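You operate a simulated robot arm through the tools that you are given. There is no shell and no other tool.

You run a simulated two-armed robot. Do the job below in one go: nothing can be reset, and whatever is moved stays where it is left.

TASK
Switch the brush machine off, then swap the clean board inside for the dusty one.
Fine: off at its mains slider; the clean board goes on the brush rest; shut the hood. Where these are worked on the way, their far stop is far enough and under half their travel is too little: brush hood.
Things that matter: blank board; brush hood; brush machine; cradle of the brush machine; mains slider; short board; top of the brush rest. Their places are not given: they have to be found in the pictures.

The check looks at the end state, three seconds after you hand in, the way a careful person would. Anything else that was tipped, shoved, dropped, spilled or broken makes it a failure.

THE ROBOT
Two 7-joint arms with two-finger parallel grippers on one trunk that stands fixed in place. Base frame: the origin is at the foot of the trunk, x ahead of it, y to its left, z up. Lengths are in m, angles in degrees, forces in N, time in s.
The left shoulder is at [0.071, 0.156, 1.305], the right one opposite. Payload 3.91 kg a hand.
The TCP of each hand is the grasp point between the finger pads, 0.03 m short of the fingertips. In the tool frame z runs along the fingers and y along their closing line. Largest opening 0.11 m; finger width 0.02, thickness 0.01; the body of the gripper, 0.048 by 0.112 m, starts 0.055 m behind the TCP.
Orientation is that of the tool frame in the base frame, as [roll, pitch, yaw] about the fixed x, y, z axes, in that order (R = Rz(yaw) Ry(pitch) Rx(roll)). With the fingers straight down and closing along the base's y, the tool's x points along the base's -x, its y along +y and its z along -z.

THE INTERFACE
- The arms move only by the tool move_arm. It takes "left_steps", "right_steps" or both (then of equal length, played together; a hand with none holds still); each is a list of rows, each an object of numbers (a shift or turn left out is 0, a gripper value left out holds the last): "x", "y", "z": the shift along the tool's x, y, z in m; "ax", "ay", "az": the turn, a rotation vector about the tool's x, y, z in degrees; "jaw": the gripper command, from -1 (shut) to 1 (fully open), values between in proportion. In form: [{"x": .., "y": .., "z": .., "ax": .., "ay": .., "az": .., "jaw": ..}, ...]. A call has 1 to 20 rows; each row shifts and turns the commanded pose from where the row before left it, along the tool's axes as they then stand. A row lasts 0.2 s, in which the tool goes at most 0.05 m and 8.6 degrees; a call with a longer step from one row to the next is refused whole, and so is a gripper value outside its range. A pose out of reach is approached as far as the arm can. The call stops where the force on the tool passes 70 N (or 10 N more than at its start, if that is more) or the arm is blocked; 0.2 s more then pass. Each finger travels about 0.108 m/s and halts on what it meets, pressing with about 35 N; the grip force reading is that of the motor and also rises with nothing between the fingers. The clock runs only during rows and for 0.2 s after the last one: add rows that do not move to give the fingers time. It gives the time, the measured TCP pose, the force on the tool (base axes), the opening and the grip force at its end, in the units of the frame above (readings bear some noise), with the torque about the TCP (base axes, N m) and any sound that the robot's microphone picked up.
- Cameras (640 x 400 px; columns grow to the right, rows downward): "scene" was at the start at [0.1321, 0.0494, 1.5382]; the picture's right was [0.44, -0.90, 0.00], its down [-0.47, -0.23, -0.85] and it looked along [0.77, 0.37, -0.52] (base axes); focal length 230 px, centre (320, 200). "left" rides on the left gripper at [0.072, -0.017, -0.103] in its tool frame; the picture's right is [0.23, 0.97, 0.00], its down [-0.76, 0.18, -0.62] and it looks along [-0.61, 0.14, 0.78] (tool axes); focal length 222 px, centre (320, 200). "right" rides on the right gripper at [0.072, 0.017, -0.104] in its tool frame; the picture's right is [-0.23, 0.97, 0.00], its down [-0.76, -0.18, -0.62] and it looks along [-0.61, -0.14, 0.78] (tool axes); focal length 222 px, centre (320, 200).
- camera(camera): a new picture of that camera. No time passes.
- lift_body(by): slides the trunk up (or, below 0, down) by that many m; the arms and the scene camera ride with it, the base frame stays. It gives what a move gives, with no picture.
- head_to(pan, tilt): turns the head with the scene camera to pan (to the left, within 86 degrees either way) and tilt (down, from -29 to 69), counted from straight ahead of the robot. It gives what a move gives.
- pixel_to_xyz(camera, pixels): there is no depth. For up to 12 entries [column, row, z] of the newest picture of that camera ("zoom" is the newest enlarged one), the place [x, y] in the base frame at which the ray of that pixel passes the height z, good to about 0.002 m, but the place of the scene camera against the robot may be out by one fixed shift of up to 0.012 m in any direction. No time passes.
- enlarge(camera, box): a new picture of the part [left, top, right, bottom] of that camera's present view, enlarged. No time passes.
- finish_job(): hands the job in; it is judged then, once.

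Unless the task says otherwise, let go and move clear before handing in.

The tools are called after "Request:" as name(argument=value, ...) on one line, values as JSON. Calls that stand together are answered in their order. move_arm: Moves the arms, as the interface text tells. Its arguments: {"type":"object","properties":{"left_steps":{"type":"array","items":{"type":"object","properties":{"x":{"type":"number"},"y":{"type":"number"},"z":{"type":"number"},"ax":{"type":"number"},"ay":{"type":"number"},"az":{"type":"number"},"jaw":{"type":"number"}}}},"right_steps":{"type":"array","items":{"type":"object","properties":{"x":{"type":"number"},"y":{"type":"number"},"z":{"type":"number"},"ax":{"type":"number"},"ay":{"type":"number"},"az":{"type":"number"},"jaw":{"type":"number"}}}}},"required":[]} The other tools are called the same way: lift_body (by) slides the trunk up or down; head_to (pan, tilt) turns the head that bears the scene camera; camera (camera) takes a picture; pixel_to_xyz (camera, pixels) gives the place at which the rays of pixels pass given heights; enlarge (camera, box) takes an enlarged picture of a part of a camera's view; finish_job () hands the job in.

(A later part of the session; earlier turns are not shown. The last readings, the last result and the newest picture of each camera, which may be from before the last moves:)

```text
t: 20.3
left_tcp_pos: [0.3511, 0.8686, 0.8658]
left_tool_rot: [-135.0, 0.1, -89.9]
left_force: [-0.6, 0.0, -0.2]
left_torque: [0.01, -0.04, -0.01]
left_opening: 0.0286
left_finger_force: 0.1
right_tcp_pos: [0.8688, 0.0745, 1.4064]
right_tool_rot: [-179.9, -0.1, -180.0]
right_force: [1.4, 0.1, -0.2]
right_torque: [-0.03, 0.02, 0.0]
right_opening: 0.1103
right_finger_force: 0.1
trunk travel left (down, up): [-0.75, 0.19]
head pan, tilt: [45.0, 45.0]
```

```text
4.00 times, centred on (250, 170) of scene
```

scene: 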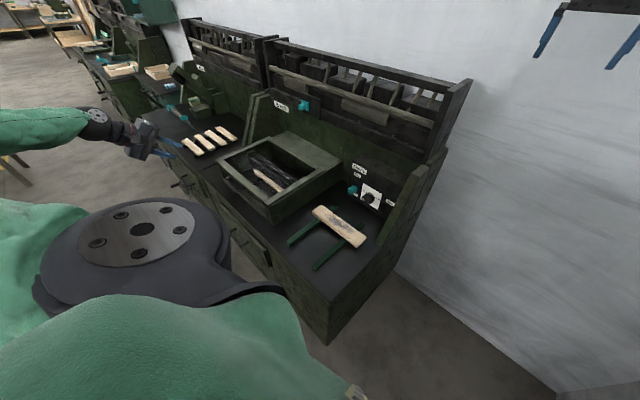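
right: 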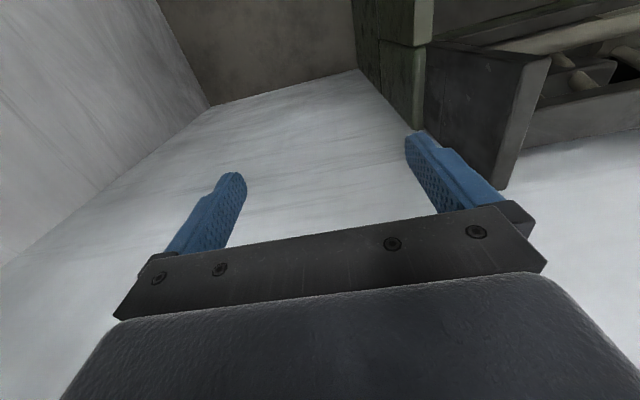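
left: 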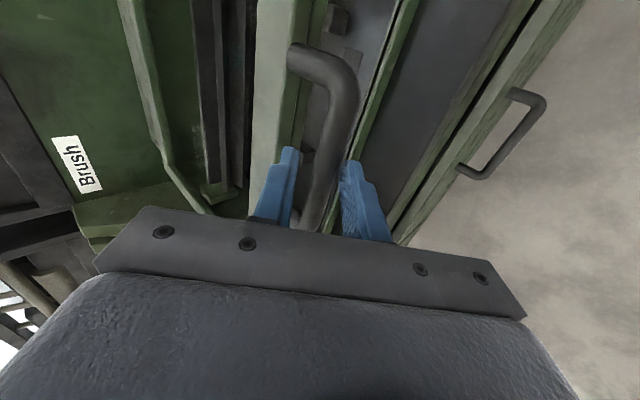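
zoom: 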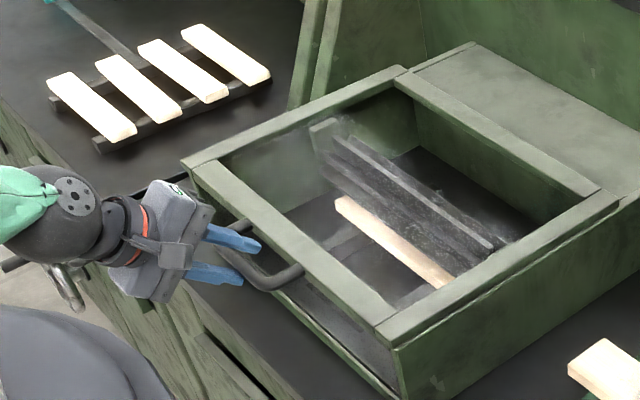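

The bar lies between the fingers in both views. I'll close the grip.

Request:
move_arm(left_steps=[{"jaw": -1}, {"jaw": -1}, {"jaw": -1}, {"jaw": -1}])

Request:
camera(camera="left")

Request:
enlarge(camera="scene", box=[190, 120, 310, 220])

```text
t: 21.3
left_tcp_pos: [0.3498, 0.8682, 0.8654]
left_tool_rot: [-135.1, 0.0, -90.0]
left_force: [-17.2, -1.0, -7.1]
left_torque: [0.05, 0.52, -0.04]
left_opening: 0.0158
left_finger_force: 45.1
right_tcp_pos: [0.8665, 0.0748, 1.4084]
right_tool_rot: [-180.0, 0.1, -180.0]
right_force: [0.5, 0.0, -0.8]
right_torque: [0.0, -0.03, -0.02]
right_opening: 0.11
right_finger_force: 0.2
trunk travel left (down, up): [-0.75, 0.19]
head pan, tilt: [45.0, 45.0]
```

```text
taken
```

left: 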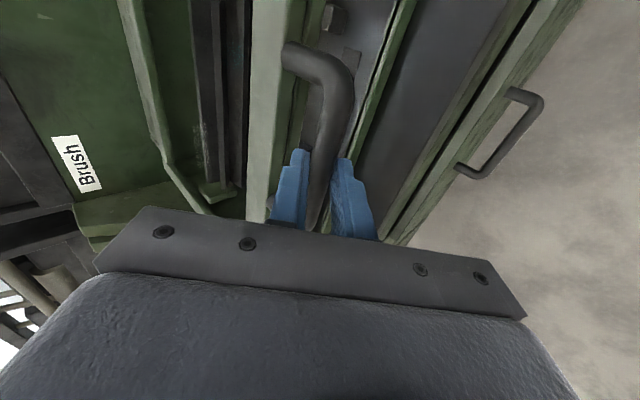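

```text
4.00 times, centred on (250, 170) of scene
```

zoom: 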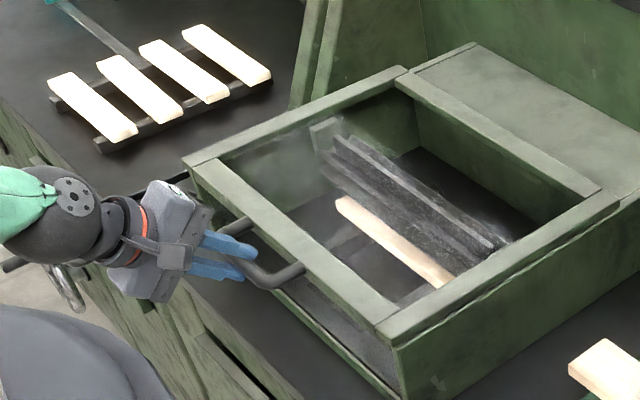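

The grip closed on the bar at 0.0158 m. I'll try a small lift straight up to test how the hood moves.

Request:
move_arm(left_steps=[{"y": -0.005, "z": -0.005}, {"y": -0.005, "z": -0.005}, {"y": -0.005, "z": -0.005}, {"y": -0.005, "z": -0.005}])

Request:
enlarge(camera="scene", box=[190, 100, 350, 220])

```text
t: 22.3
left_tcp_pos: [0.3504, 0.8687, 0.8936]
left_tool_rot: [-135.0, 0.1, -89.8]
left_force: [-7.1, 17.3, -6.7]
left_torque: [0.67, 0.35, 0.58]
left_opening: 0.0155
left_finger_force: 45.2
right_tcp_pos: [0.8677, 0.0745, 1.4078]
right_tool_rot: [-179.9, 0.0, 180.0]
right_force: [0.1, 0.1, 0.6]
right_torque: [-0.01, -0.03, 0.01]
right_opening: 0.1102
right_finger_force: 0.0
trunk travel left (down, up): [-0.75, 0.19]
head pan, tilt: [45.0, 45.0]
```

```text
3.33 times, centred on (270, 160) of scene
```

zoom: 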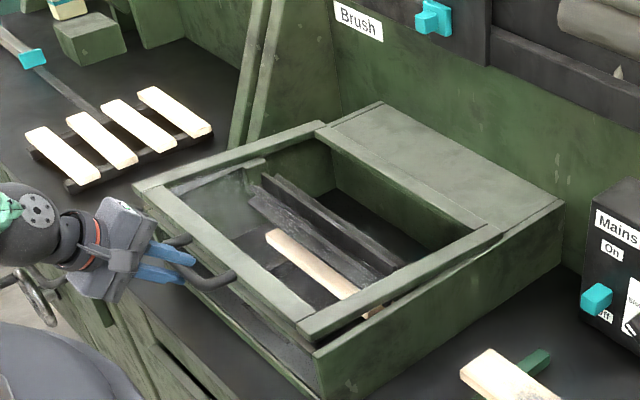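

The lid lifts on a hinge at the front edge of the back plate (zoom (325,128)–(495,230)), while the walls stay. I'll measure the hinge line to plan the arc.

Request:
pixel_to_xyz(camera="zoom", pixels=[[497, 228, 0.84], [497, 228, 0.87], [322, 127, 0.84], [322, 127, 0.87], [565, 203, 0.84], [565, 203, 0.87], [380, 103, 0.84], [380, 103, 0.87]])

Request:
camera(camera="left")

```text
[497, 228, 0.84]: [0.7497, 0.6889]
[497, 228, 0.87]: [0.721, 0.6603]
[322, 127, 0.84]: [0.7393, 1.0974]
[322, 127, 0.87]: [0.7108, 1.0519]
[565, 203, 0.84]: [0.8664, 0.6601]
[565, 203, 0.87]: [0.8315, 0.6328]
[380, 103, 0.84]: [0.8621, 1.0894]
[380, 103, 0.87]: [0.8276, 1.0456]
```

```text
taken
```

left: 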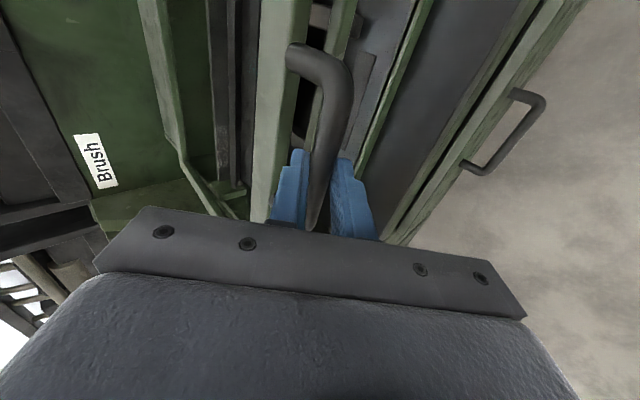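

The hinge line is near x≈0.735, z≈0.855, giving a handle radius of about 0.386. I'll follow that arc upward for the first ~22° with fixed hand orientation.

Request:
move_arm(left_steps=[{"y": -0.0242, "z": -0.0182}, {"y": -0.0256, "z": -0.0164}, {"y": -0.0268, "z": -0.0142}, {"y": -0.0279, "z": -0.0122}, {"y": -0.0286, "z": -0.0098}])

Request:
enlarge(camera="scene", box=[190, 80, 350, 220])

Request:
camera(camera="left")

```text
t: 23.5
left_tcp_pos: [0.3945, 0.8669, 1.0423]
left_tool_rot: [-135.2, 0.0, -89.9]
left_force: [-13.5, 18.3, 1.7]
left_torque: [0.59, 0.36, 0.48]
left_opening: 0.0157
left_finger_force: 45.2
right_tcp_pos: [0.8667, 0.0741, 1.4083]
right_tool_rot: [-179.8, 0.1, -179.9]
right_force: [0.9, 0.3, 0.3]
right_torque: [0.02, -0.03, 0.03]
right_opening: 0.1101
right_finger_force: 0.1
trunk travel left (down, up): [-0.75, 0.19]
head pan, tilt: [45.0, 45.0]
```

```text
2.86 times, centred on (270, 150) of scene
```

zoom: 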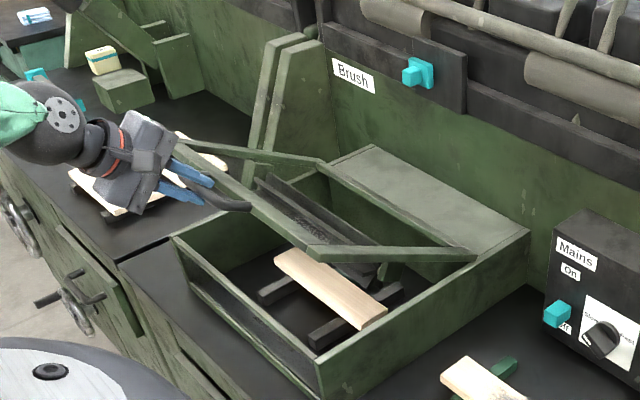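

```text
taken
```

left: 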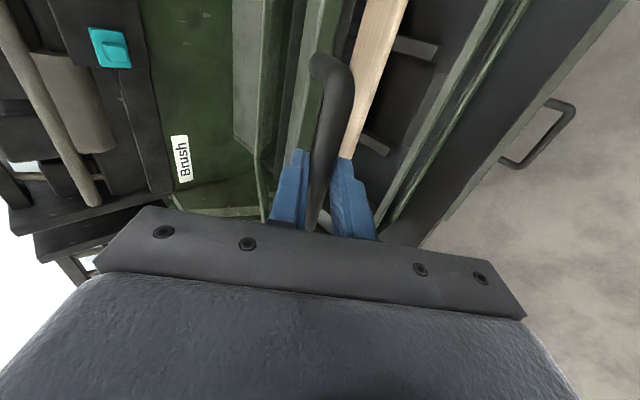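

The hood swings smoothly and the clean board is exposed on its cradle. I'll continue along the arc to about 56°.

Request:
move_arm(left_steps=[{"y": -0.0296, "z": -0.0074}, {"y": -0.03, "z": -0.005}, {"y": -0.0303, "z": -0.0026}, {"y": -0.0305, "z": -0.0003}, {"y": -0.0303, "z": 0.0022}, {"y": -0.0301, "z": 0.0045}])

Request:
enlarge(camera="scene", box=[190, 60, 370, 220])

Request:
camera(camera="left")

```text
t: 24.9
left_tcp_pos: [0.5166, 0.866, 1.1755]
left_tool_rot: [-135.1, 0.1, -89.9]
left_force: [-7.4, 14.7, 2.9]
left_torque: [-0.39, 0.23, -0.36]
left_opening: 0.0158
left_finger_force: 45.1
right_tcp_pos: [0.8675, 0.0747, 1.4076]
right_tool_rot: [-179.9, 0.0, -179.9]
right_force: [-0.4, -0.5, -0.9]
right_torque: [0.03, 0.01, 0.0]
right_opening: 0.11
right_finger_force: 0.0
trunk travel left (down, up): [-0.75, 0.19]
head pan, tilt: [45.0, 45.0]
```

```text
2.50 times, centred on (280, 140) of scene
```

zoom: 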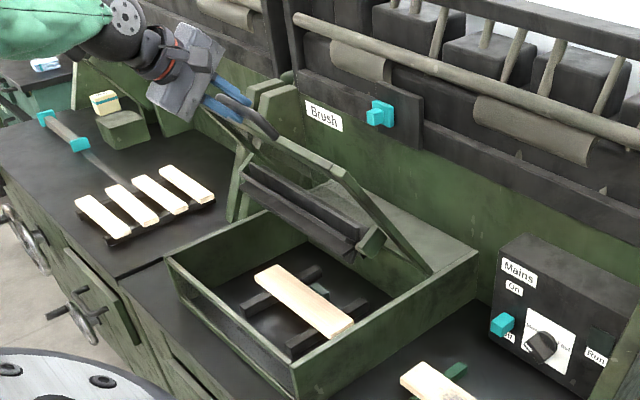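

```text
taken
```

left: 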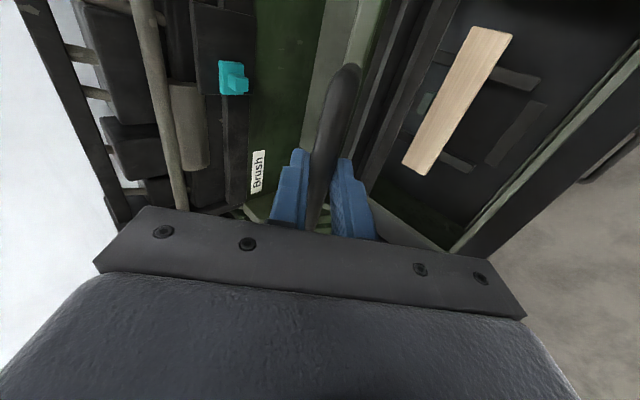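

The brush rides with the hood, so the board will be fully free. Before going on, I'll locate the teal knob on the back plate (left (233,78), scene (304,105)) to be sure the hood and hand clear it.

Request:
pixel_to_xyz(camera="left", pixels=[[233, 78, 0.95], [233, 78, 1.05], [246, 80, 0.95], [246, 80, 1.05], [258, 172, 0.95], [258, 172, 1.05]])

Request:
pixel_to_xyz(camera="scene", pixels=[[304, 105, 0.95], [304, 105, 1.05], [299, 106, 0.95], [299, 106, 1.05], [281, 106, 0.95], [281, 106, 1.05]])

Request:
enlarge(camera="scene", box=[260, 75, 360, 145])

Request:
enlarge(camera="left", box=[160, 20, 320, 140])

```text
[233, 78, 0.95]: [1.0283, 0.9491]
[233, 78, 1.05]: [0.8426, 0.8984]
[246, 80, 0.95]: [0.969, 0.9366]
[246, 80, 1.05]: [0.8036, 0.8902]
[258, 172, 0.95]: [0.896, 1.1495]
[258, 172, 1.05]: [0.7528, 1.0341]
```

```text
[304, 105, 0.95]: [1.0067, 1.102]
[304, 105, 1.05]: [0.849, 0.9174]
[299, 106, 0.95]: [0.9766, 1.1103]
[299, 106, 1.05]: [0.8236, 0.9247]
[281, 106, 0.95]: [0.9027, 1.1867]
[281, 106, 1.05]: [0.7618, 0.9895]
```

```text
5.71 times, centred on (310, 110) of scene
```

zoom: 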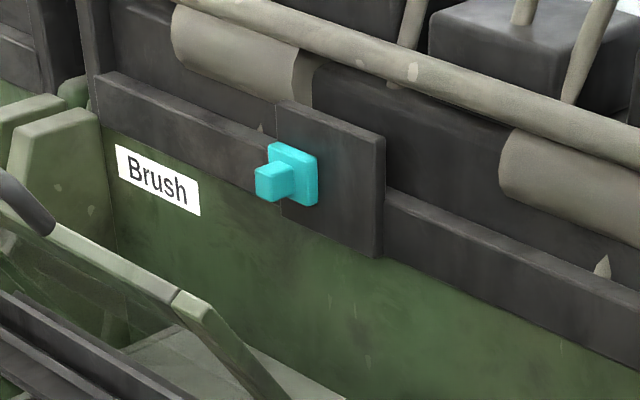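

```text
3.33 times, centred on (240, 80) of left
```

zoom: 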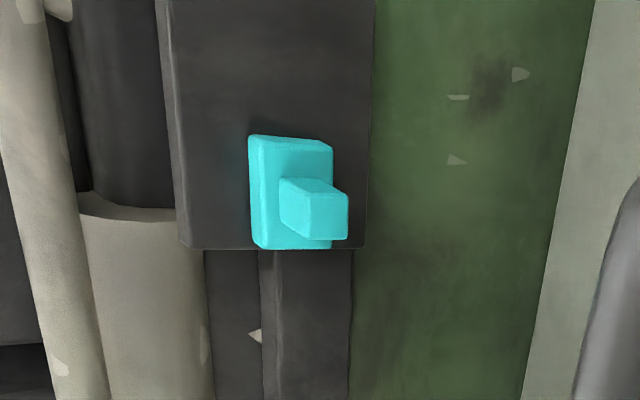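

The teal block sits at about (0.83, 0.90, 1.06) on the back plate, looking like a bumper or catch that the opened hood would lean on past vertical. I'll carry on up the arc to about 74°.

Request:
move_arm(left_steps=[{"y": -0.0296, "z": 0.0069}, {"y": -0.0291, "z": 0.0092}, {"y": -0.0281, "z": 0.0115}, {"y": -0.0273, "z": 0.0136}])

Request:
enlarge(camera="scene", box=[190, 40, 370, 200])

Request:
camera(camera="left")

```text
t: 25.9
left_tcp_pos: [0.6271, 0.8643, 1.2232]
left_tool_rot: [-135.1, 0.1, -90.0]
left_force: [-2.1, -0.8, 7.9]
left_torque: [-0.83, -0.24, -0.74]
left_opening: 0.0158
left_finger_force: 44.7
right_tcp_pos: [0.8687, 0.0714, 1.4074]
right_tool_rot: [179.9, -0.2, 179.9]
right_force: [-0.1, 0.3, -1.1]
right_torque: [-0.01, -0.02, -0.01]
right_opening: 0.1096
right_finger_force: 0.1
trunk travel left (down, up): [-0.75, 0.19]
head pan, tilt: [45.0, 45.0]
```

```text
2.50 times, centred on (280, 120) of scene
```

zoom: 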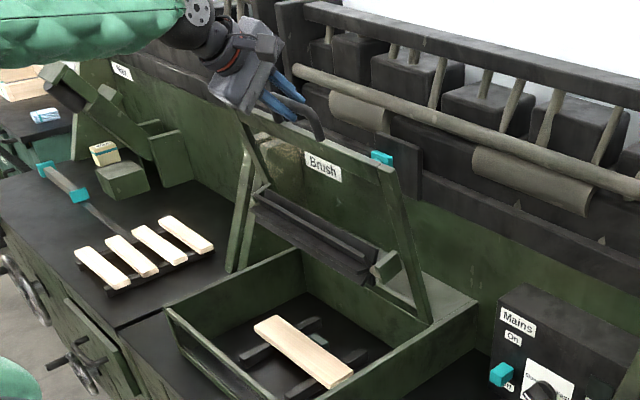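

```text
taken
```

left: 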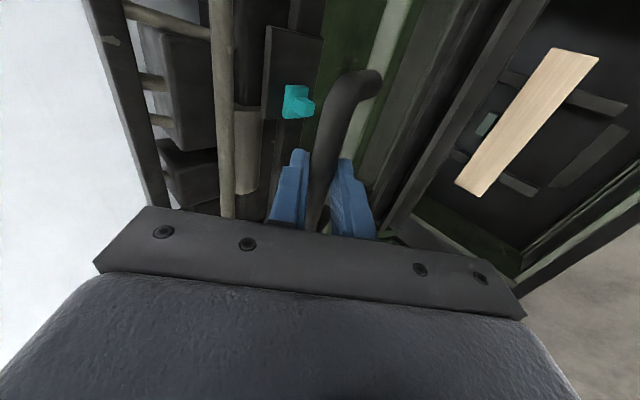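

The hood is at about 74° and moving freely (forces under 10 N). I'll check the position of the horizontal rack rod ahead of the hand before going past vertical.

Request:
pixel_to_xyz(camera="left", pixels=[[223, 130, 1.1], [223, 130, 1.2], [298, 103, 1.0], [298, 103, 1.1], [313, 104, 1.0], [313, 104, 1.1], [124, 110, 1.1], [124, 110, 1.2]])

Request:
pixel_to_xyz(camera="zoom", pixels=[[350, 88, 1.1], [350, 88, 1.2], [382, 158, 1.0], [382, 158, 1.1], [420, 22, 1.2], [420, 22, 1.3]])

```text
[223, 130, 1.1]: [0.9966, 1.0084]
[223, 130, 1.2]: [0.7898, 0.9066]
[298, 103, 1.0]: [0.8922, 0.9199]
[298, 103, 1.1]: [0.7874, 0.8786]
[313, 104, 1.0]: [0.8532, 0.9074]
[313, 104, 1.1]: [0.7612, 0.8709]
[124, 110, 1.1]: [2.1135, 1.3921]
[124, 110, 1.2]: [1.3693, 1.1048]
```

```text
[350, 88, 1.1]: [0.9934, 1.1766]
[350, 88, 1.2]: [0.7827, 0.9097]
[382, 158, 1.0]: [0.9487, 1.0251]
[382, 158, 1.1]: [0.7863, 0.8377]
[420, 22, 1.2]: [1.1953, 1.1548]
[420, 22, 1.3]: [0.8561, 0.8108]
```

The rack rod is around (0.88, 1.155) and the bumper tip near x≈0.81, so there's room to about 105°. I'll continue past vertical.

Request:
move_arm(left_steps=[{"y": -0.0253, "z": 0.0151}, {"y": -0.024, "z": 0.017}, {"y": -0.0228, "z": 0.0188}, {"y": -0.0211, "z": 0.0204}])

Request:
enlarge(camera="scene", box=[200, 40, 380, 200])

Request:
camera(camera="left")

```text
t: 26.9
left_tcp_pos: [0.7459, 0.865, 1.2376]
left_tool_rot: [-135.4, 0.0, -89.9]
left_force: [0.7, -4.8, -15.0]
left_torque: [-0.99, 0.1, -0.99]
left_opening: 0.0158
left_finger_force: 44.7
right_tcp_pos: [0.8715, 0.0741, 1.4049]
right_tool_rot: [-179.9, -0.2, -179.9]
right_force: [0.5, 0.0, 0.4]
right_torque: [-0.01, -0.02, 0.01]
right_opening: 0.1099
right_finger_force: 0.1
trunk travel left (down, up): [-0.75, 0.19]
head pan, tilt: [45.0, 45.0]
```

```text
2.50 times, centred on (290, 120) of scene
```

zoom: 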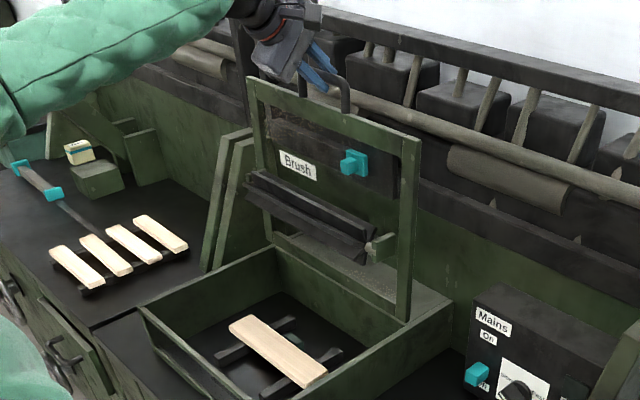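

```text
taken
```

left: 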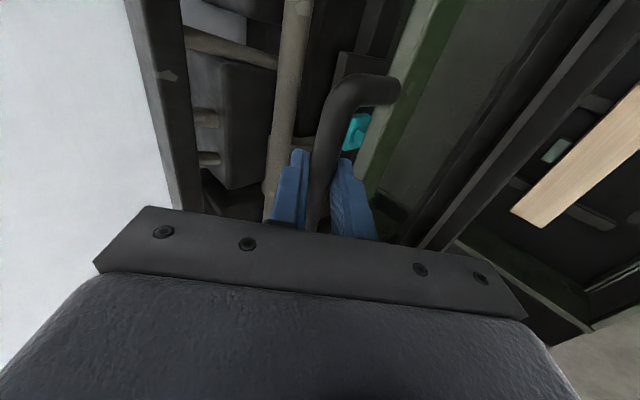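

The hood is about vertical now. I'll go on in small steps towards its stop, watching force.

Request:
move_arm(left_steps=[{"y": -0.0099, "z": 0.011}, {"y": -0.0098, "z": 0.0111}, {"y": -0.009, "z": 0.0117}, {"y": -0.0089, "z": 0.0118}, {"y": -0.0085, "z": 0.012}])

Request:
enlarge(camera="scene", box=[200, 40, 380, 200])

Request:
camera(camera="left")

```text
t: 28.1
left_tcp_pos: [0.8178, 0.8649, 1.2272]
left_tool_rot: [-135.3, 0.0, -90.0]
left_force: [-4.7, -16.8, -29.9]
left_torque: [-0.76, 0.22, -0.73]
left_opening: 0.0155
left_finger_force: 45.0
right_tcp_pos: [0.8694, 0.0734, 1.4049]
right_tool_rot: [180.0, -0.2, -179.9]
right_force: [0.8, 1.1, 0.9]
right_torque: [0.03, -0.03, -0.01]
right_opening: 0.1102
right_finger_force: 0.0
trunk travel left (down, up): [-0.75, 0.19]
head pan, tilt: [45.0, 45.0]
```

```text
2.50 times, centred on (290, 120) of scene
```

zoom: 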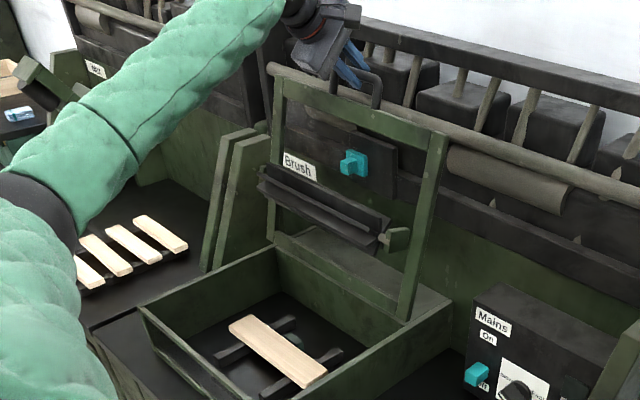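

```text
taken
```

left: 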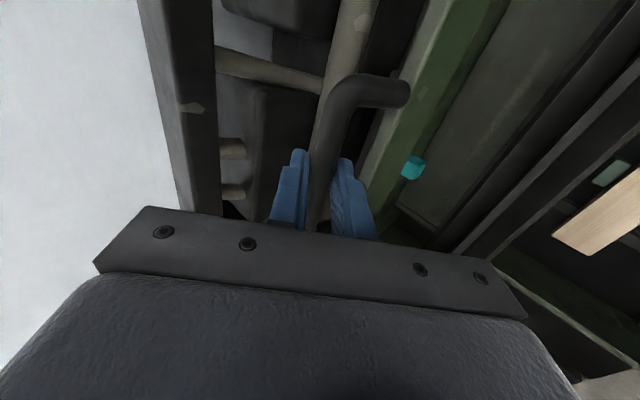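

The hood is roughly 12° past vertical and not yet stopped. I'll push on a few more small steps until it meets its stop.

Request:
move_arm(left_steps=[{"y": -0.0045, "z": 0.0115}, {"y": -0.006, "z": 0.0103}, {"y": -0.006, "z": 0.0103}])

Request:
enlarge(camera="scene", box=[200, 40, 380, 200])

Request:
camera(camera="left")

```text
t: 28.6
left_tcp_pos: [0.8213, 0.8663, 1.2262]
left_tool_rot: [-135.6, -0.1, -90.0]
left_force: [-46.0, -10.2, -4.2]
left_torque: [-0.52, 0.77, -0.67]
left_opening: 0.0159
left_finger_force: 45.3
right_tcp_pos: [0.8646, 0.0735, 1.4099]
right_tool_rot: [180.0, 0.1, -179.9]
right_force: [0.1, -0.6, 0.1]
right_torque: [0.02, -0.01, -0.03]
right_opening: 0.1099
right_finger_force: 0.1
trunk travel left (down, up): [-0.75, 0.19]
head pan, tilt: [45.0, 45.0]
stopped in row 2 (left hand): the force on the tool passed its limit at 76 N (the readings are from after the stop); the commanded pose is now the measured one
```

```text
2.50 times, centred on (290, 120) of scene
```

zoom: 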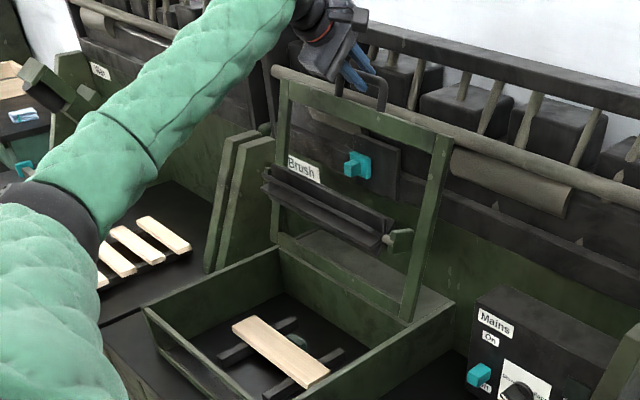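

```text
taken
```

left: 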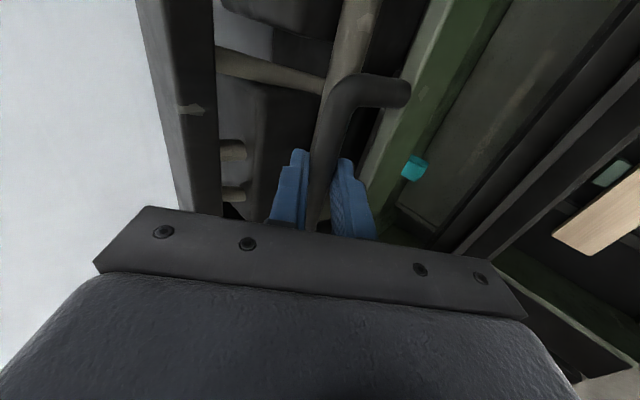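

The hood has met its far stop at about 103°. I'll loosen the grip a little, still caging the bar, to see whether it stays open by itself.

Request:
move_arm(left_steps=[{"jaw": -0.5}, {}, {}, {}])

Request:
camera(camera="left")

Request:
enlarge(camera="scene", box=[200, 40, 380, 200])

```text
t: 29.6
left_tcp_pos: [0.8267, 0.8642, 1.2238]
left_tool_rot: [-135.4, 0.0, -90.0]
left_force: [0.1, 0.6, -0.2]
left_torque: [0.0, 0.04, 0.04]
left_opening: 0.0275
left_finger_force: 0.0
right_tcp_pos: [0.8674, 0.073, 1.4068]
right_tool_rot: [-180.0, 0.0, 179.9]
right_force: [0.0, 0.0, 0.5]
right_torque: [0.02, -0.04, 0.03]
right_opening: 0.1099
right_finger_force: 0.0
trunk travel left (down, up): [-0.75, 0.19]
head pan, tilt: [45.0, 45.0]
```

```text
taken
```

left: 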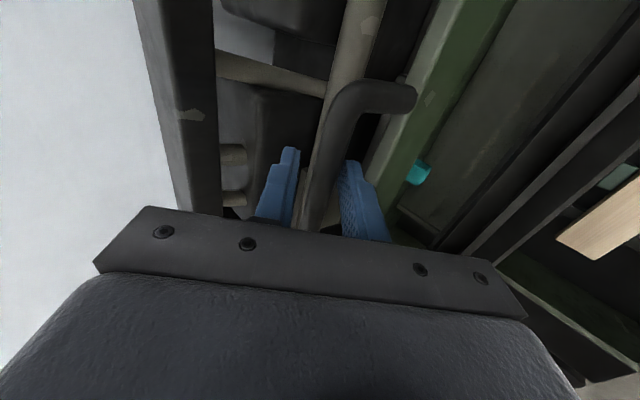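

```text
2.50 times, centred on (290, 120) of scene
```

zoom: 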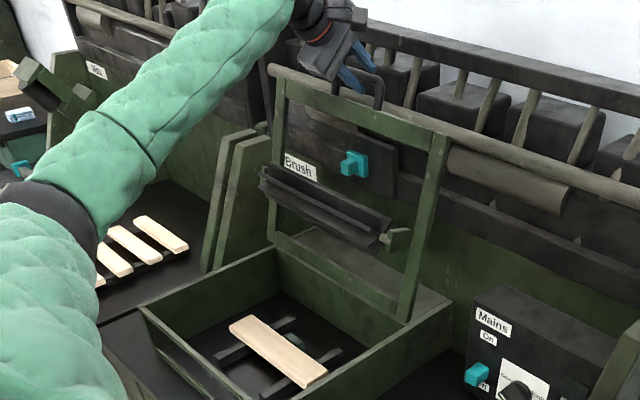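

With the grip loosened the force reads zero and the hood stays put, leaning past vertical. I'll back the fingers out along their own axis.

Request:
move_arm(left_steps=[{"z": -0.01}, {"z": -0.02}, {"z": -0.03}, {"z": -0.04}, {"z": -0.04}])

Request:
camera(camera="left")

Request:
camera(camera="scene")

```text
t: 30.8
left_tcp_pos: [0.7288, 0.8636, 1.3229]
left_tool_rot: [-135.5, 0.1, -89.9]
left_force: [-0.2, -0.4, 0.5]
left_torque: [0.01, 0.0, 0.02]
left_opening: 0.0273
left_finger_force: 0.0
right_tcp_pos: [0.8656, 0.0731, 1.4082]
right_tool_rot: [-180.0, 0.1, -180.0]
right_force: [0.1, 0.2, 0.3]
right_torque: [0.03, -0.01, -0.05]
right_opening: 0.1099
right_finger_force: 0.1
trunk travel left (down, up): [-0.75, 0.19]
head pan, tilt: [45.0, 45.0]
```

```text
taken
```

left: 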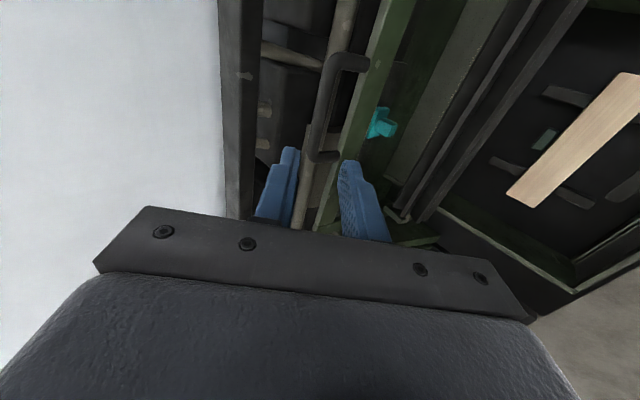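

```text
taken
```

scene: 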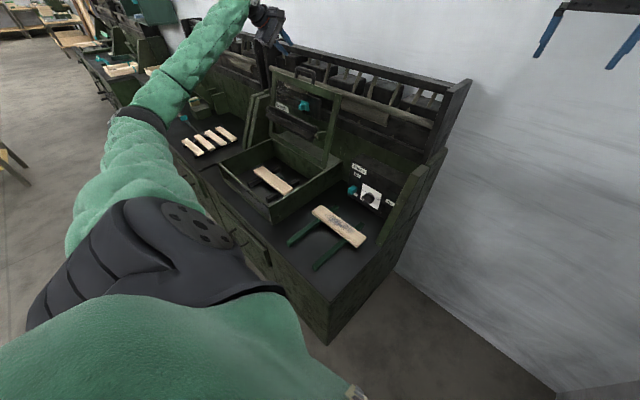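

The hood stays open by itself (scene (300,105)). Now I'll draw the left hand back, point it straight down with fingers closing along x, and look at the clean board.

Request:
move_arm(left_steps=[{"y": 0.027, "z": -0.027}, {"y": 0.027, "z": -0.027}, {"y": 0.027, "z": -0.027}, {"y": 0.027, "z": -0.027}, {"y": 0.027, "z": -0.027}, {"y": 0.027, "z": -0.027}, {"ax": -7.5}, {"ax": -7.5}, {"ax": -7.5}, {"ax": -7.5}, {"ax": -7.5}, {"ax": -7.5}])

Request:
camera(camera="left")

Request:
camera(camera="scene")

```text
t: 33.6
left_tcp_pos: [0.4963, 0.8694, 1.387]
left_tool_rot: [-168.4, -0.1, -89.8]
left_force: [0.0, 0.6, 0.5]
left_torque: [-0.02, 0.03, -0.02]
left_opening: 0.0275
left_finger_force: 0.0
left hand out of reach, approached as far as the arm can: row 12
right_tcp_pos: [0.8723, 0.0789, 1.404]
right_tool_rot: [-179.8, -0.2, -179.7]
right_force: [-0.4, 0.4, -0.7]
right_torque: [-0.05, 0.01, -0.03]
right_opening: 0.11
right_finger_force: 0.0
trunk travel left (down, up): [-0.75, 0.19]
head pan, tilt: [45.0, 45.0]
stopped in row 12 (left hand): the arm was blocked; the commanded pose is now the measured one
```

```text
taken
```

left: 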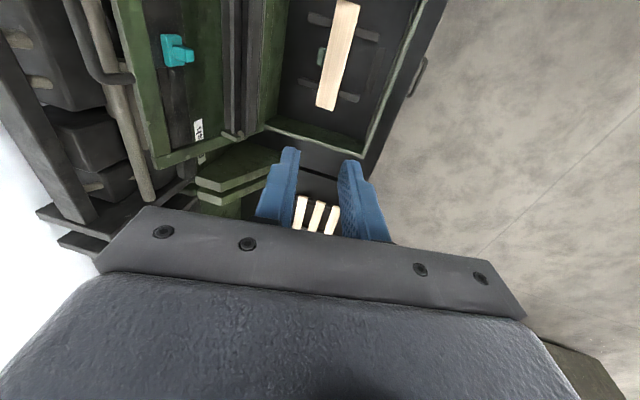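

```text
taken
```

scene: 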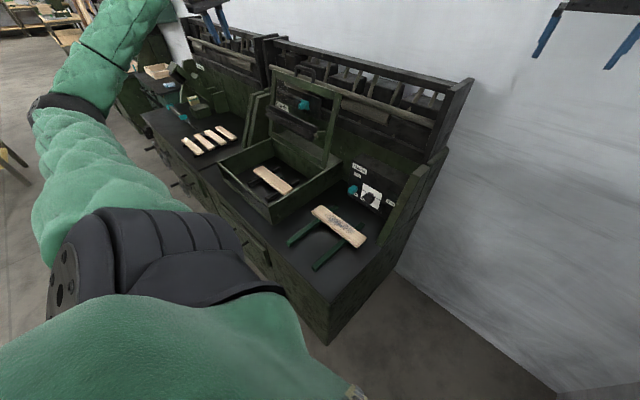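

The hand ended a bit high (z 1.387) at an arm limit, tilted about 12° from vertical. I'll lower it into easier reach, then finish the rotation.

Request:
move_arm(left_steps=[{"y": 0.006, "z": 0.0294}, {"y": 0.006, "z": 0.0294}, {"y": 0.006, "z": 0.0294}, {"y": 0.006, "z": 0.0294}, {"y": 0.006, "z": 0.0294}])

```text
t: 34.8
left_tcp_pos: [0.4923, 0.8693, 1.239]
left_tool_rot: [-168.3, -0.1, -90.0]
left_force: [-0.3, 0.1, 0.1]
left_torque: [-0.03, 0.0, 0.01]
left_opening: 0.0274
left_finger_force: 0.0
right_tcp_pos: [0.8685, 0.0745, 1.407]
right_tool_rot: [-180.0, -0.1, -179.9]
right_force: [-0.1, 0.3, 0.7]
right_torque: [-0.04, 0.0, 0.01]
right_opening: 0.1102
right_finger_force: 0.0
trunk travel left (down, up): [-0.75, 0.19]
head pan, tilt: [45.0, 45.0]
```

That moved freely. I'll finish the rotation to straight down and look at the board and brush.

Request:
move_arm(left_steps=[{"ax": -5.85}, {"ax": -5.85}])

Request:
camera(camera="left")

Request:
enlarge(camera="scene", box=[200, 90, 380, 230])

```text
t: 35.4
left_tcp_pos: [0.4934, 0.8666, 1.2396]
left_tool_rot: [179.8, 0.0, -90.0]
left_force: [0.1, -0.1, -0.7]
left_torque: [0.02, -0.01, 0.0]
left_opening: 0.0273
left_finger_force: 0.0
right_tcp_pos: [0.8674, 0.0738, 1.4071]
right_tool_rot: [180.0, 0.0, -180.0]
right_force: [0.0, 0.2, -0.5]
right_torque: [0.0, -0.01, -0.01]
right_opening: 0.1101
right_finger_force: 0.0
trunk travel left (down, up): [-0.75, 0.19]
head pan, tilt: [45.0, 45.0]
```

```text
taken
```

left: 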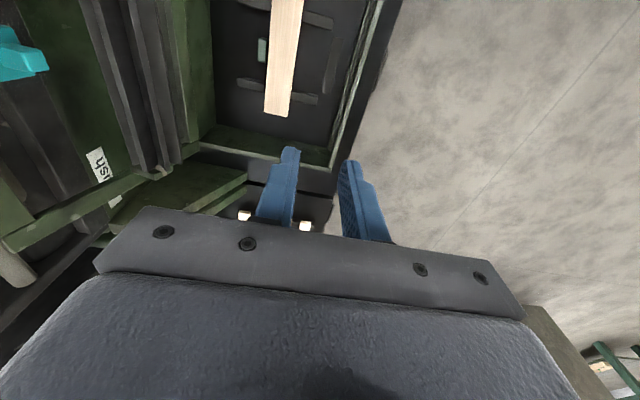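

```text
2.86 times, centred on (290, 160) of scene
```

zoom: 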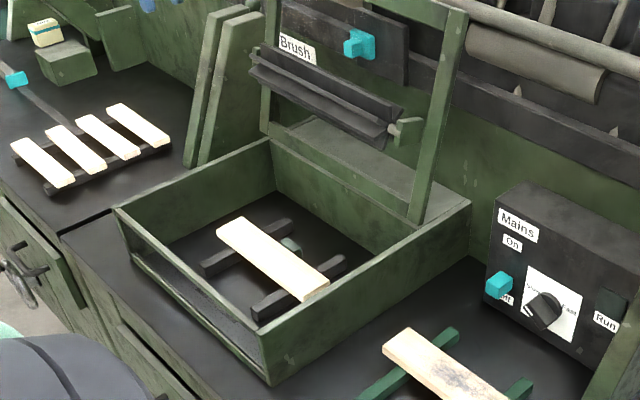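

The left view shows only part of the board (end at (277,115)). I'll shift the hand right (−y) so the camera sees the full board, the cradle and the brush.

Request:
move_arm(left_steps=[{"x": 0.035, "z": 0.02}, {"x": 0.035, "z": 0.02}, {"x": 0.035, "z": 0.02}, {"x": 0.035, "z": 0.02}, {"x": 0.035, "z": 0.02}])

Request:
camera(camera="left")

Request:
enlarge(camera="left", box=[150, 0, 400, 160])

```text
t: 36.6
left_tcp_pos: [0.4916, 0.6864, 1.1429]
left_tool_rot: [-179.9, 0.1, -89.9]
left_force: [0.0, 0.0, -0.6]
left_torque: [0.01, -0.01, 0.01]
left_opening: 0.0274
left_finger_force: 0.1
right_tcp_pos: [0.8687, 0.0745, 1.4085]
right_tool_rot: [-180.0, 0.0, -179.9]
right_force: [0.2, 0.1, 0.5]
right_torque: [0.01, -0.01, -0.02]
right_opening: 0.1099
right_finger_force: 0.1
trunk travel left (down, up): [-0.75, 0.19]
head pan, tilt: [45.0, 45.0]
```

```text
taken
```

left: 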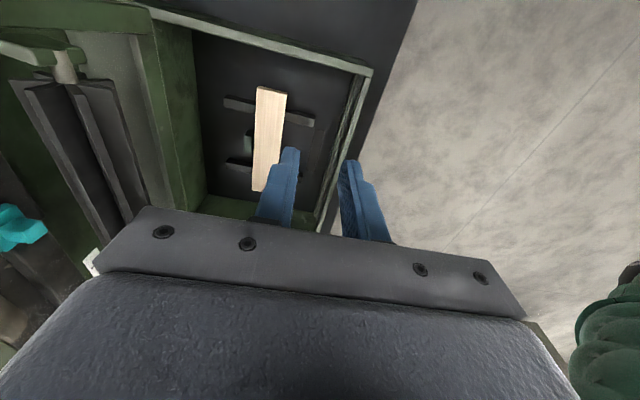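

```text
2.50 times, centred on (275, 80) of left
```

zoom: 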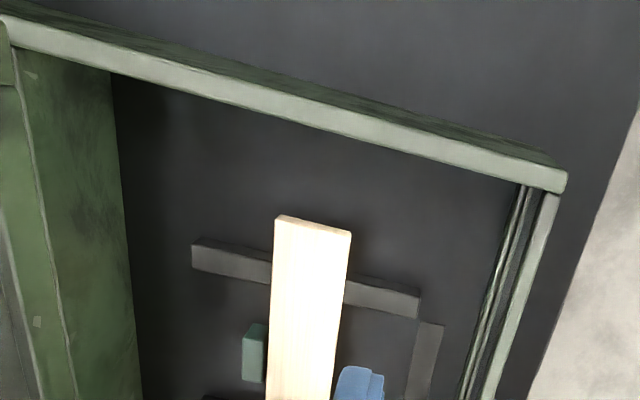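

Now the whole board is visible: its near-y end at (257,88)/(287,92), far end at (253,190). I'll triangulate the corners with the scene view.

Request:
pixel_to_xyz(camera="left", pixels=[[258, 87, 0.76], [258, 87, 0.78], [287, 92.5, 0.76], [287, 92.5, 0.78], [252.5, 190, 0.76], [252.5, 190, 0.78], [225, 97, 0.75], [225, 97, 0.77], [314, 125, 0.75], [314, 125, 0.77]])

Request:
pixel_to_xyz(camera="scene", pixels=[[292.8, 189, 0.76], [292.8, 189, 0.78], [284.4, 195.7, 0.76], [284.4, 195.7, 0.78], [254, 169.8, 0.76], [254, 169.8, 0.78], [263.8, 165.9, 0.76], [263.8, 165.9, 0.78]])

Request:
enlarge(camera="scene", box=[235, 145, 325, 215])

```text
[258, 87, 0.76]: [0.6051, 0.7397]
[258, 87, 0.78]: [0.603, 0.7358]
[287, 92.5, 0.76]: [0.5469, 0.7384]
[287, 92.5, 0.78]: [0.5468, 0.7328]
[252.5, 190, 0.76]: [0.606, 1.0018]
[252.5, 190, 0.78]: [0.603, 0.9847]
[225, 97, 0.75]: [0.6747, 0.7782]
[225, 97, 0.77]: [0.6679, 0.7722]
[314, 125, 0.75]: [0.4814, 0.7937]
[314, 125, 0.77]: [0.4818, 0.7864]
```

```text
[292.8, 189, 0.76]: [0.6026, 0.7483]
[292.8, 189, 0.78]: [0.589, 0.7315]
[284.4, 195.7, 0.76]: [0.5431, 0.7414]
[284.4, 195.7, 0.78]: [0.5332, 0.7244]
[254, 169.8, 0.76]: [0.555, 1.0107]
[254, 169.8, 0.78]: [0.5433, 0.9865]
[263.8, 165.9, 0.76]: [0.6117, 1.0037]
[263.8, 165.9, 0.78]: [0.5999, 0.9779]
```

```text
5.71 times, centred on (280, 180) of scene
```

zoom: 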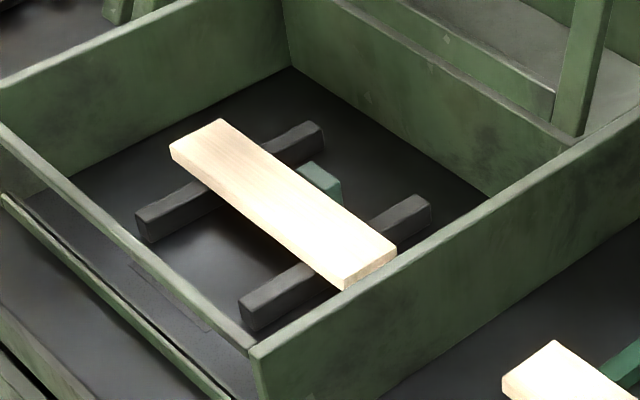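

The clean board spans x 0.547–0.604, y 0.738–0.998 with its top at z≈0.765. I'll locate the green block behind it and the lifted brush, to choose a safe grasp spot.

Request:
pixel_to_xyz(camera="left", pixels=[[249, 140, 0.75], [245, 152, 0.75], [252, 130, 0.75], [62, 65, 0.95], [62, 65, 1.05], [105, 85, 0.95], [105, 85, 1.05], [150, 200, 0.95], [150, 200, 1.05]])

Request:
pixel_to_xyz(camera="zoom", pixels=[[299, 172, 0.75], [342, 184, 0.75], [315, 163, 0.75], [320, 178, 0.75], [140, 213, 0.745], [242, 300, 0.745], [430, 203, 0.745], [322, 127, 0.745]])

Request:
pixel_to_xyz(camera="scene", pixels=[[316, 134, 0.95], [316, 134, 1.05], [310, 139, 0.95], [310, 139, 1.05], [305, 140, 0.95], [305, 140, 1.05]])

```text
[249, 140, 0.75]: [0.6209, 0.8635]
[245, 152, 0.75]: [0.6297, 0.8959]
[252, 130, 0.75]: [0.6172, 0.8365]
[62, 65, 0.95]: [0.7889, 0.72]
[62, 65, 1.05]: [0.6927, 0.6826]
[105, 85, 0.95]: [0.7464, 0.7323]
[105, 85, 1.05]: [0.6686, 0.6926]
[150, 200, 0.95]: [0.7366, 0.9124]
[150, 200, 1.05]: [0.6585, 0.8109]
```

```text
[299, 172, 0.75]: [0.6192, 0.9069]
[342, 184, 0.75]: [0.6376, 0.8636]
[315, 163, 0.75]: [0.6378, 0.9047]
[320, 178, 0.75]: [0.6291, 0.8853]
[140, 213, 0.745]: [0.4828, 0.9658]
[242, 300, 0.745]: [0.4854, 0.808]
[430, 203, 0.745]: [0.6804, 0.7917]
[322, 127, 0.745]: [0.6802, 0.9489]
```

```text
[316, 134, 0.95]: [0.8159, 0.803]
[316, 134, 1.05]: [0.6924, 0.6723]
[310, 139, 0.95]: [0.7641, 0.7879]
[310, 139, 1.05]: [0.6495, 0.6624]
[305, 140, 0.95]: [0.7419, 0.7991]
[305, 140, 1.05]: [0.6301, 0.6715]
```

The green block stands behind the board's middle (x≈0.61–0.635, y≈0.84–0.90), so I'll grip off-centre at y≈0.815; the lifted brush is clear at about (0.70, 0.71–1.0, 1.0). I'll move above the grasp point with jaws opened to 0.085.

Request:
move_arm(left_steps=[{"x": -0.0214, "y": -0.0141, "z": 0.037, "jaw": 0.545}, {"x": -0.0214, "y": -0.0141, "z": 0.037}, {"x": -0.0214, "y": -0.0141, "z": 0.037}, {"x": -0.0214, "y": -0.0141, "z": 0.037}, {"x": -0.0214, "y": -0.0141, "z": 0.037}, {"x": -0.0214, "y": -0.0141, "z": 0.037}])

Request:
camera(camera="left")

Request:
camera(camera="scene")

Request:
enlarge(camera="scene", box=[220, 80, 360, 210])

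```text
t: 38.0
left_tcp_pos: [0.5782, 0.8196, 0.9159]
left_tool_rot: [180.0, 0.0, -89.9]
left_force: [-0.4, -0.2, 0.2]
left_torque: [-0.03, 0.02, 0.02]
left_opening: 0.085
left_finger_force: 0.1
right_tcp_pos: [0.8692, 0.0742, 1.4062]
right_tool_rot: [-180.0, 0.0, -179.9]
right_force: [0.7, -0.6, 0.4]
right_torque: [0.01, 0.01, 0.0]
right_opening: 0.1099
right_finger_force: 0.0
trunk travel left (down, up): [-0.75, 0.19]
head pan, tilt: [45.0, 45.0]
```

```text
taken
```

left: 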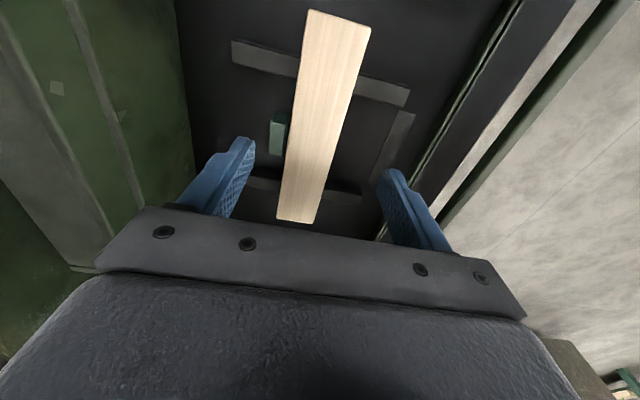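

```text
taken
```

scene: 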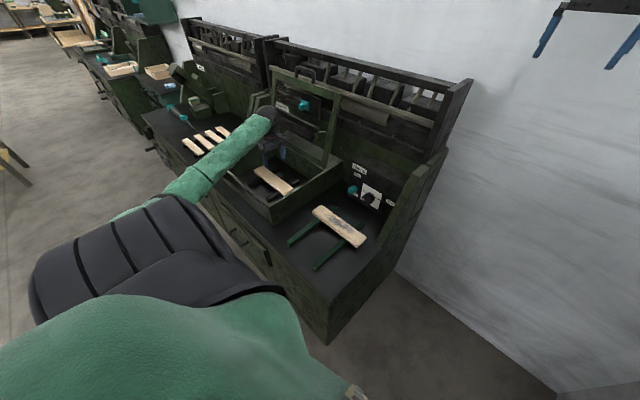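

```text
3.08 times, centred on (290, 145) of scene
```

zoom: 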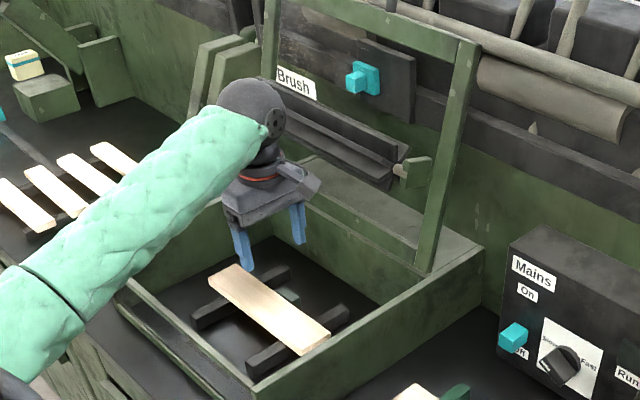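

The close view shows the board from (340,20) to (295,220), with the green block at (278,135) behind it. I'll pin down the board corners and block from this view.

Request:
pixel_to_xyz(camera="left", pixels=[[310, 10, 0.765], [371, 28, 0.765], [277, 217, 0.765], [314, 222, 0.765], [270, 113, 0.765], [287, 115, 0.765], [270, 155, 0.765], [284, 157, 0.765], [232, 41, 0.745], [408, 92, 0.745], [250, 180, 0.745], [360, 195, 0.745]])

Request:
enlarge(camera="left", box=[180, 0, 420, 230])

```text
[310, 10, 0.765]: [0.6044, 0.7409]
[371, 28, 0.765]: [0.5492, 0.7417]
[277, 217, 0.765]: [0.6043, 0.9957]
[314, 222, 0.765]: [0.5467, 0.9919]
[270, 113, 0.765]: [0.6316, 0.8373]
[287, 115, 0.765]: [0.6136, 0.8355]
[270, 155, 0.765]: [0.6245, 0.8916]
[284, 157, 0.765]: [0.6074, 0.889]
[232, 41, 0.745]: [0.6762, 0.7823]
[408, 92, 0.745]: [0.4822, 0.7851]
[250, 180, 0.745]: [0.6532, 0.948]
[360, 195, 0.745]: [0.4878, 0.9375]
```

```text
1.74 times, centred on (300, 115) of left
```

zoom: 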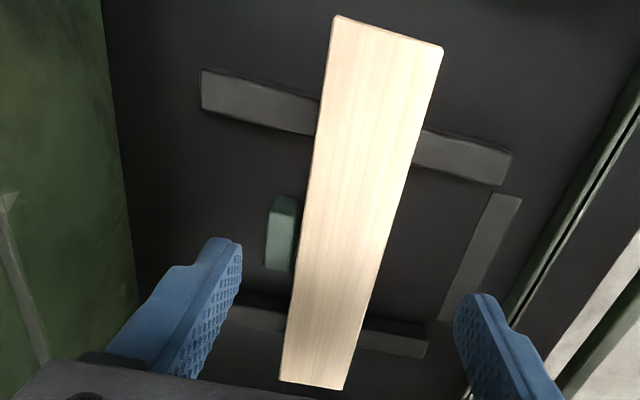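

Board corners here are x 0.548–0.604, y 0.741–0.995; its height is still uncertain by ~1 cm. I'll take a second view 12 cm to the right at the same height to fix the board's top height.

Request:
move_arm(left_steps=[{"x": 0.03}, {"x": 0.03}, {"x": 0.03}, {"x": 0.03}])

Request:
camera(camera="left")

Request:
enlarge(camera="left", box=[200, 0, 420, 200])

```text
t: 39.0
left_tcp_pos: [0.5763, 0.6943, 0.9187]
left_tool_rot: [180.0, 0.2, -89.9]
left_force: [0.3, 0.2, 0.5]
left_torque: [0.02, 0.02, -0.01]
left_opening: 0.0851
left_finger_force: 0.1
right_tcp_pos: [0.8685, 0.0735, 1.4065]
right_tool_rot: [-180.0, 0.0, -179.9]
right_force: [0.2, -0.3, 0.3]
right_torque: [0.0, 0.0, -0.02]
right_opening: 0.11
right_finger_force: 0.0
trunk travel left (down, up): [-0.75, 0.19]
head pan, tilt: [45.0, 45.0]
```

```text
taken
```

left: 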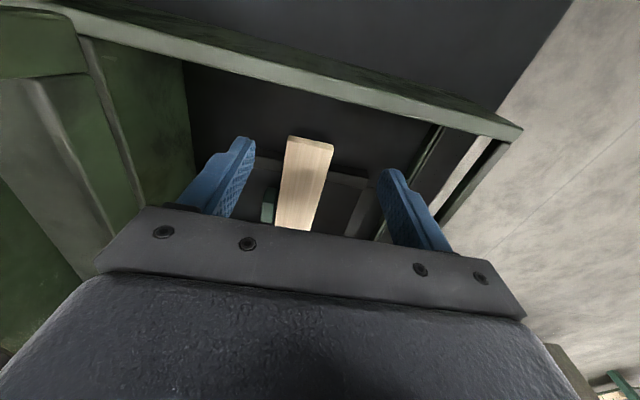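

```text
2.00 times, centred on (310, 100) of left
```

zoom: 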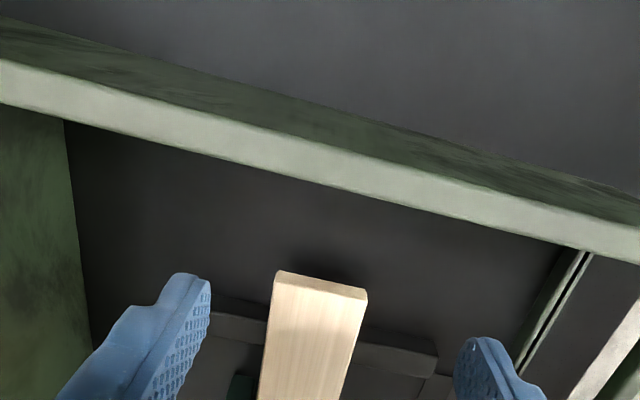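

Request:
pixel_to_xyz(camera="left", pixels=[[287, 140.5, 0.75], [287, 140.5, 0.77], [333, 151, 0.75], [333, 151, 0.77], [291.5, 135, 0.73], [291.5, 135, 0.75], [334, 145, 0.73], [334, 145, 0.75], [310, 75, 0.85], [310, 90, 0.85]])

```text
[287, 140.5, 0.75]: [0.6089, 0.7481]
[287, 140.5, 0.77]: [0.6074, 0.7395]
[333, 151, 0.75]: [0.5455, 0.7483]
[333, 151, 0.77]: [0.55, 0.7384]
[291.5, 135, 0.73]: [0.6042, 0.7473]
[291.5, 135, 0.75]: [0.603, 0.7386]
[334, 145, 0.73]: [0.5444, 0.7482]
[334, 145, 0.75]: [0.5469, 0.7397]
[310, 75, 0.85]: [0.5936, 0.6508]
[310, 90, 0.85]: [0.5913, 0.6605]
```

Two views agree: board top z≈0.765, bottom 0.745, so I want the TCP at about z 0.780 over (0.576, 0.812). I'll move over it and descend.

Request:
move_arm(left_steps=[{"x": -0.0392}, {"x": -0.0392}, {"x": -0.0392}, {"z": 0.035}, {"z": 0.035}, {"z": 0.035}, {"z": 0.02}])

Request:
camera(camera="left")

Request:
enlarge(camera="scene", box=[220, 80, 360, 210])

```text
t: 40.6
left_tcp_pos: [0.5772, 0.8177, 0.7933]
left_tool_rot: [-180.0, 0.1, -89.9]
left_force: [0.4, 0.6, -0.5]
left_torque: [-0.03, 0.02, 0.02]
left_opening: 0.0849
left_finger_force: 0.0
right_tcp_pos: [0.8688, 0.0729, 1.4076]
right_tool_rot: [-180.0, 0.0, -179.9]
right_force: [0.1, -0.3, 0.0]
right_torque: [0.01, -0.02, 0.02]
right_opening: 0.1098
right_finger_force: 0.0
trunk travel left (down, up): [-0.75, 0.19]
head pan, tilt: [45.0, 45.0]
```

```text
taken
```

left: 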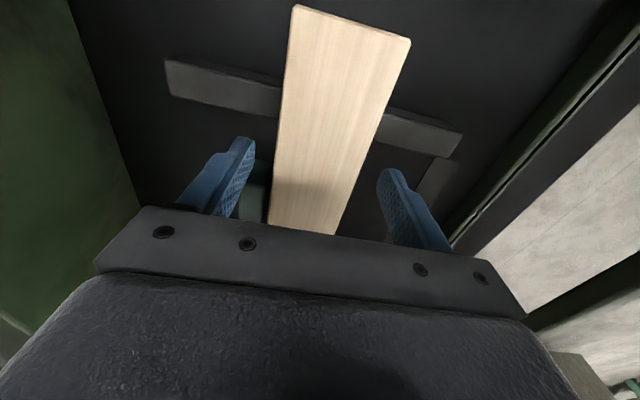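

```text
3.08 times, centred on (290, 145) of scene
```

zoom: 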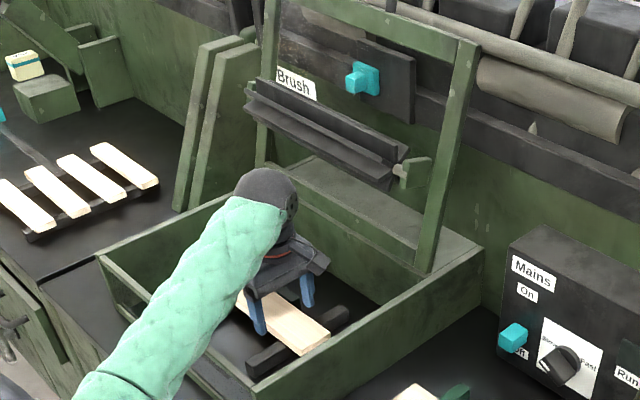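

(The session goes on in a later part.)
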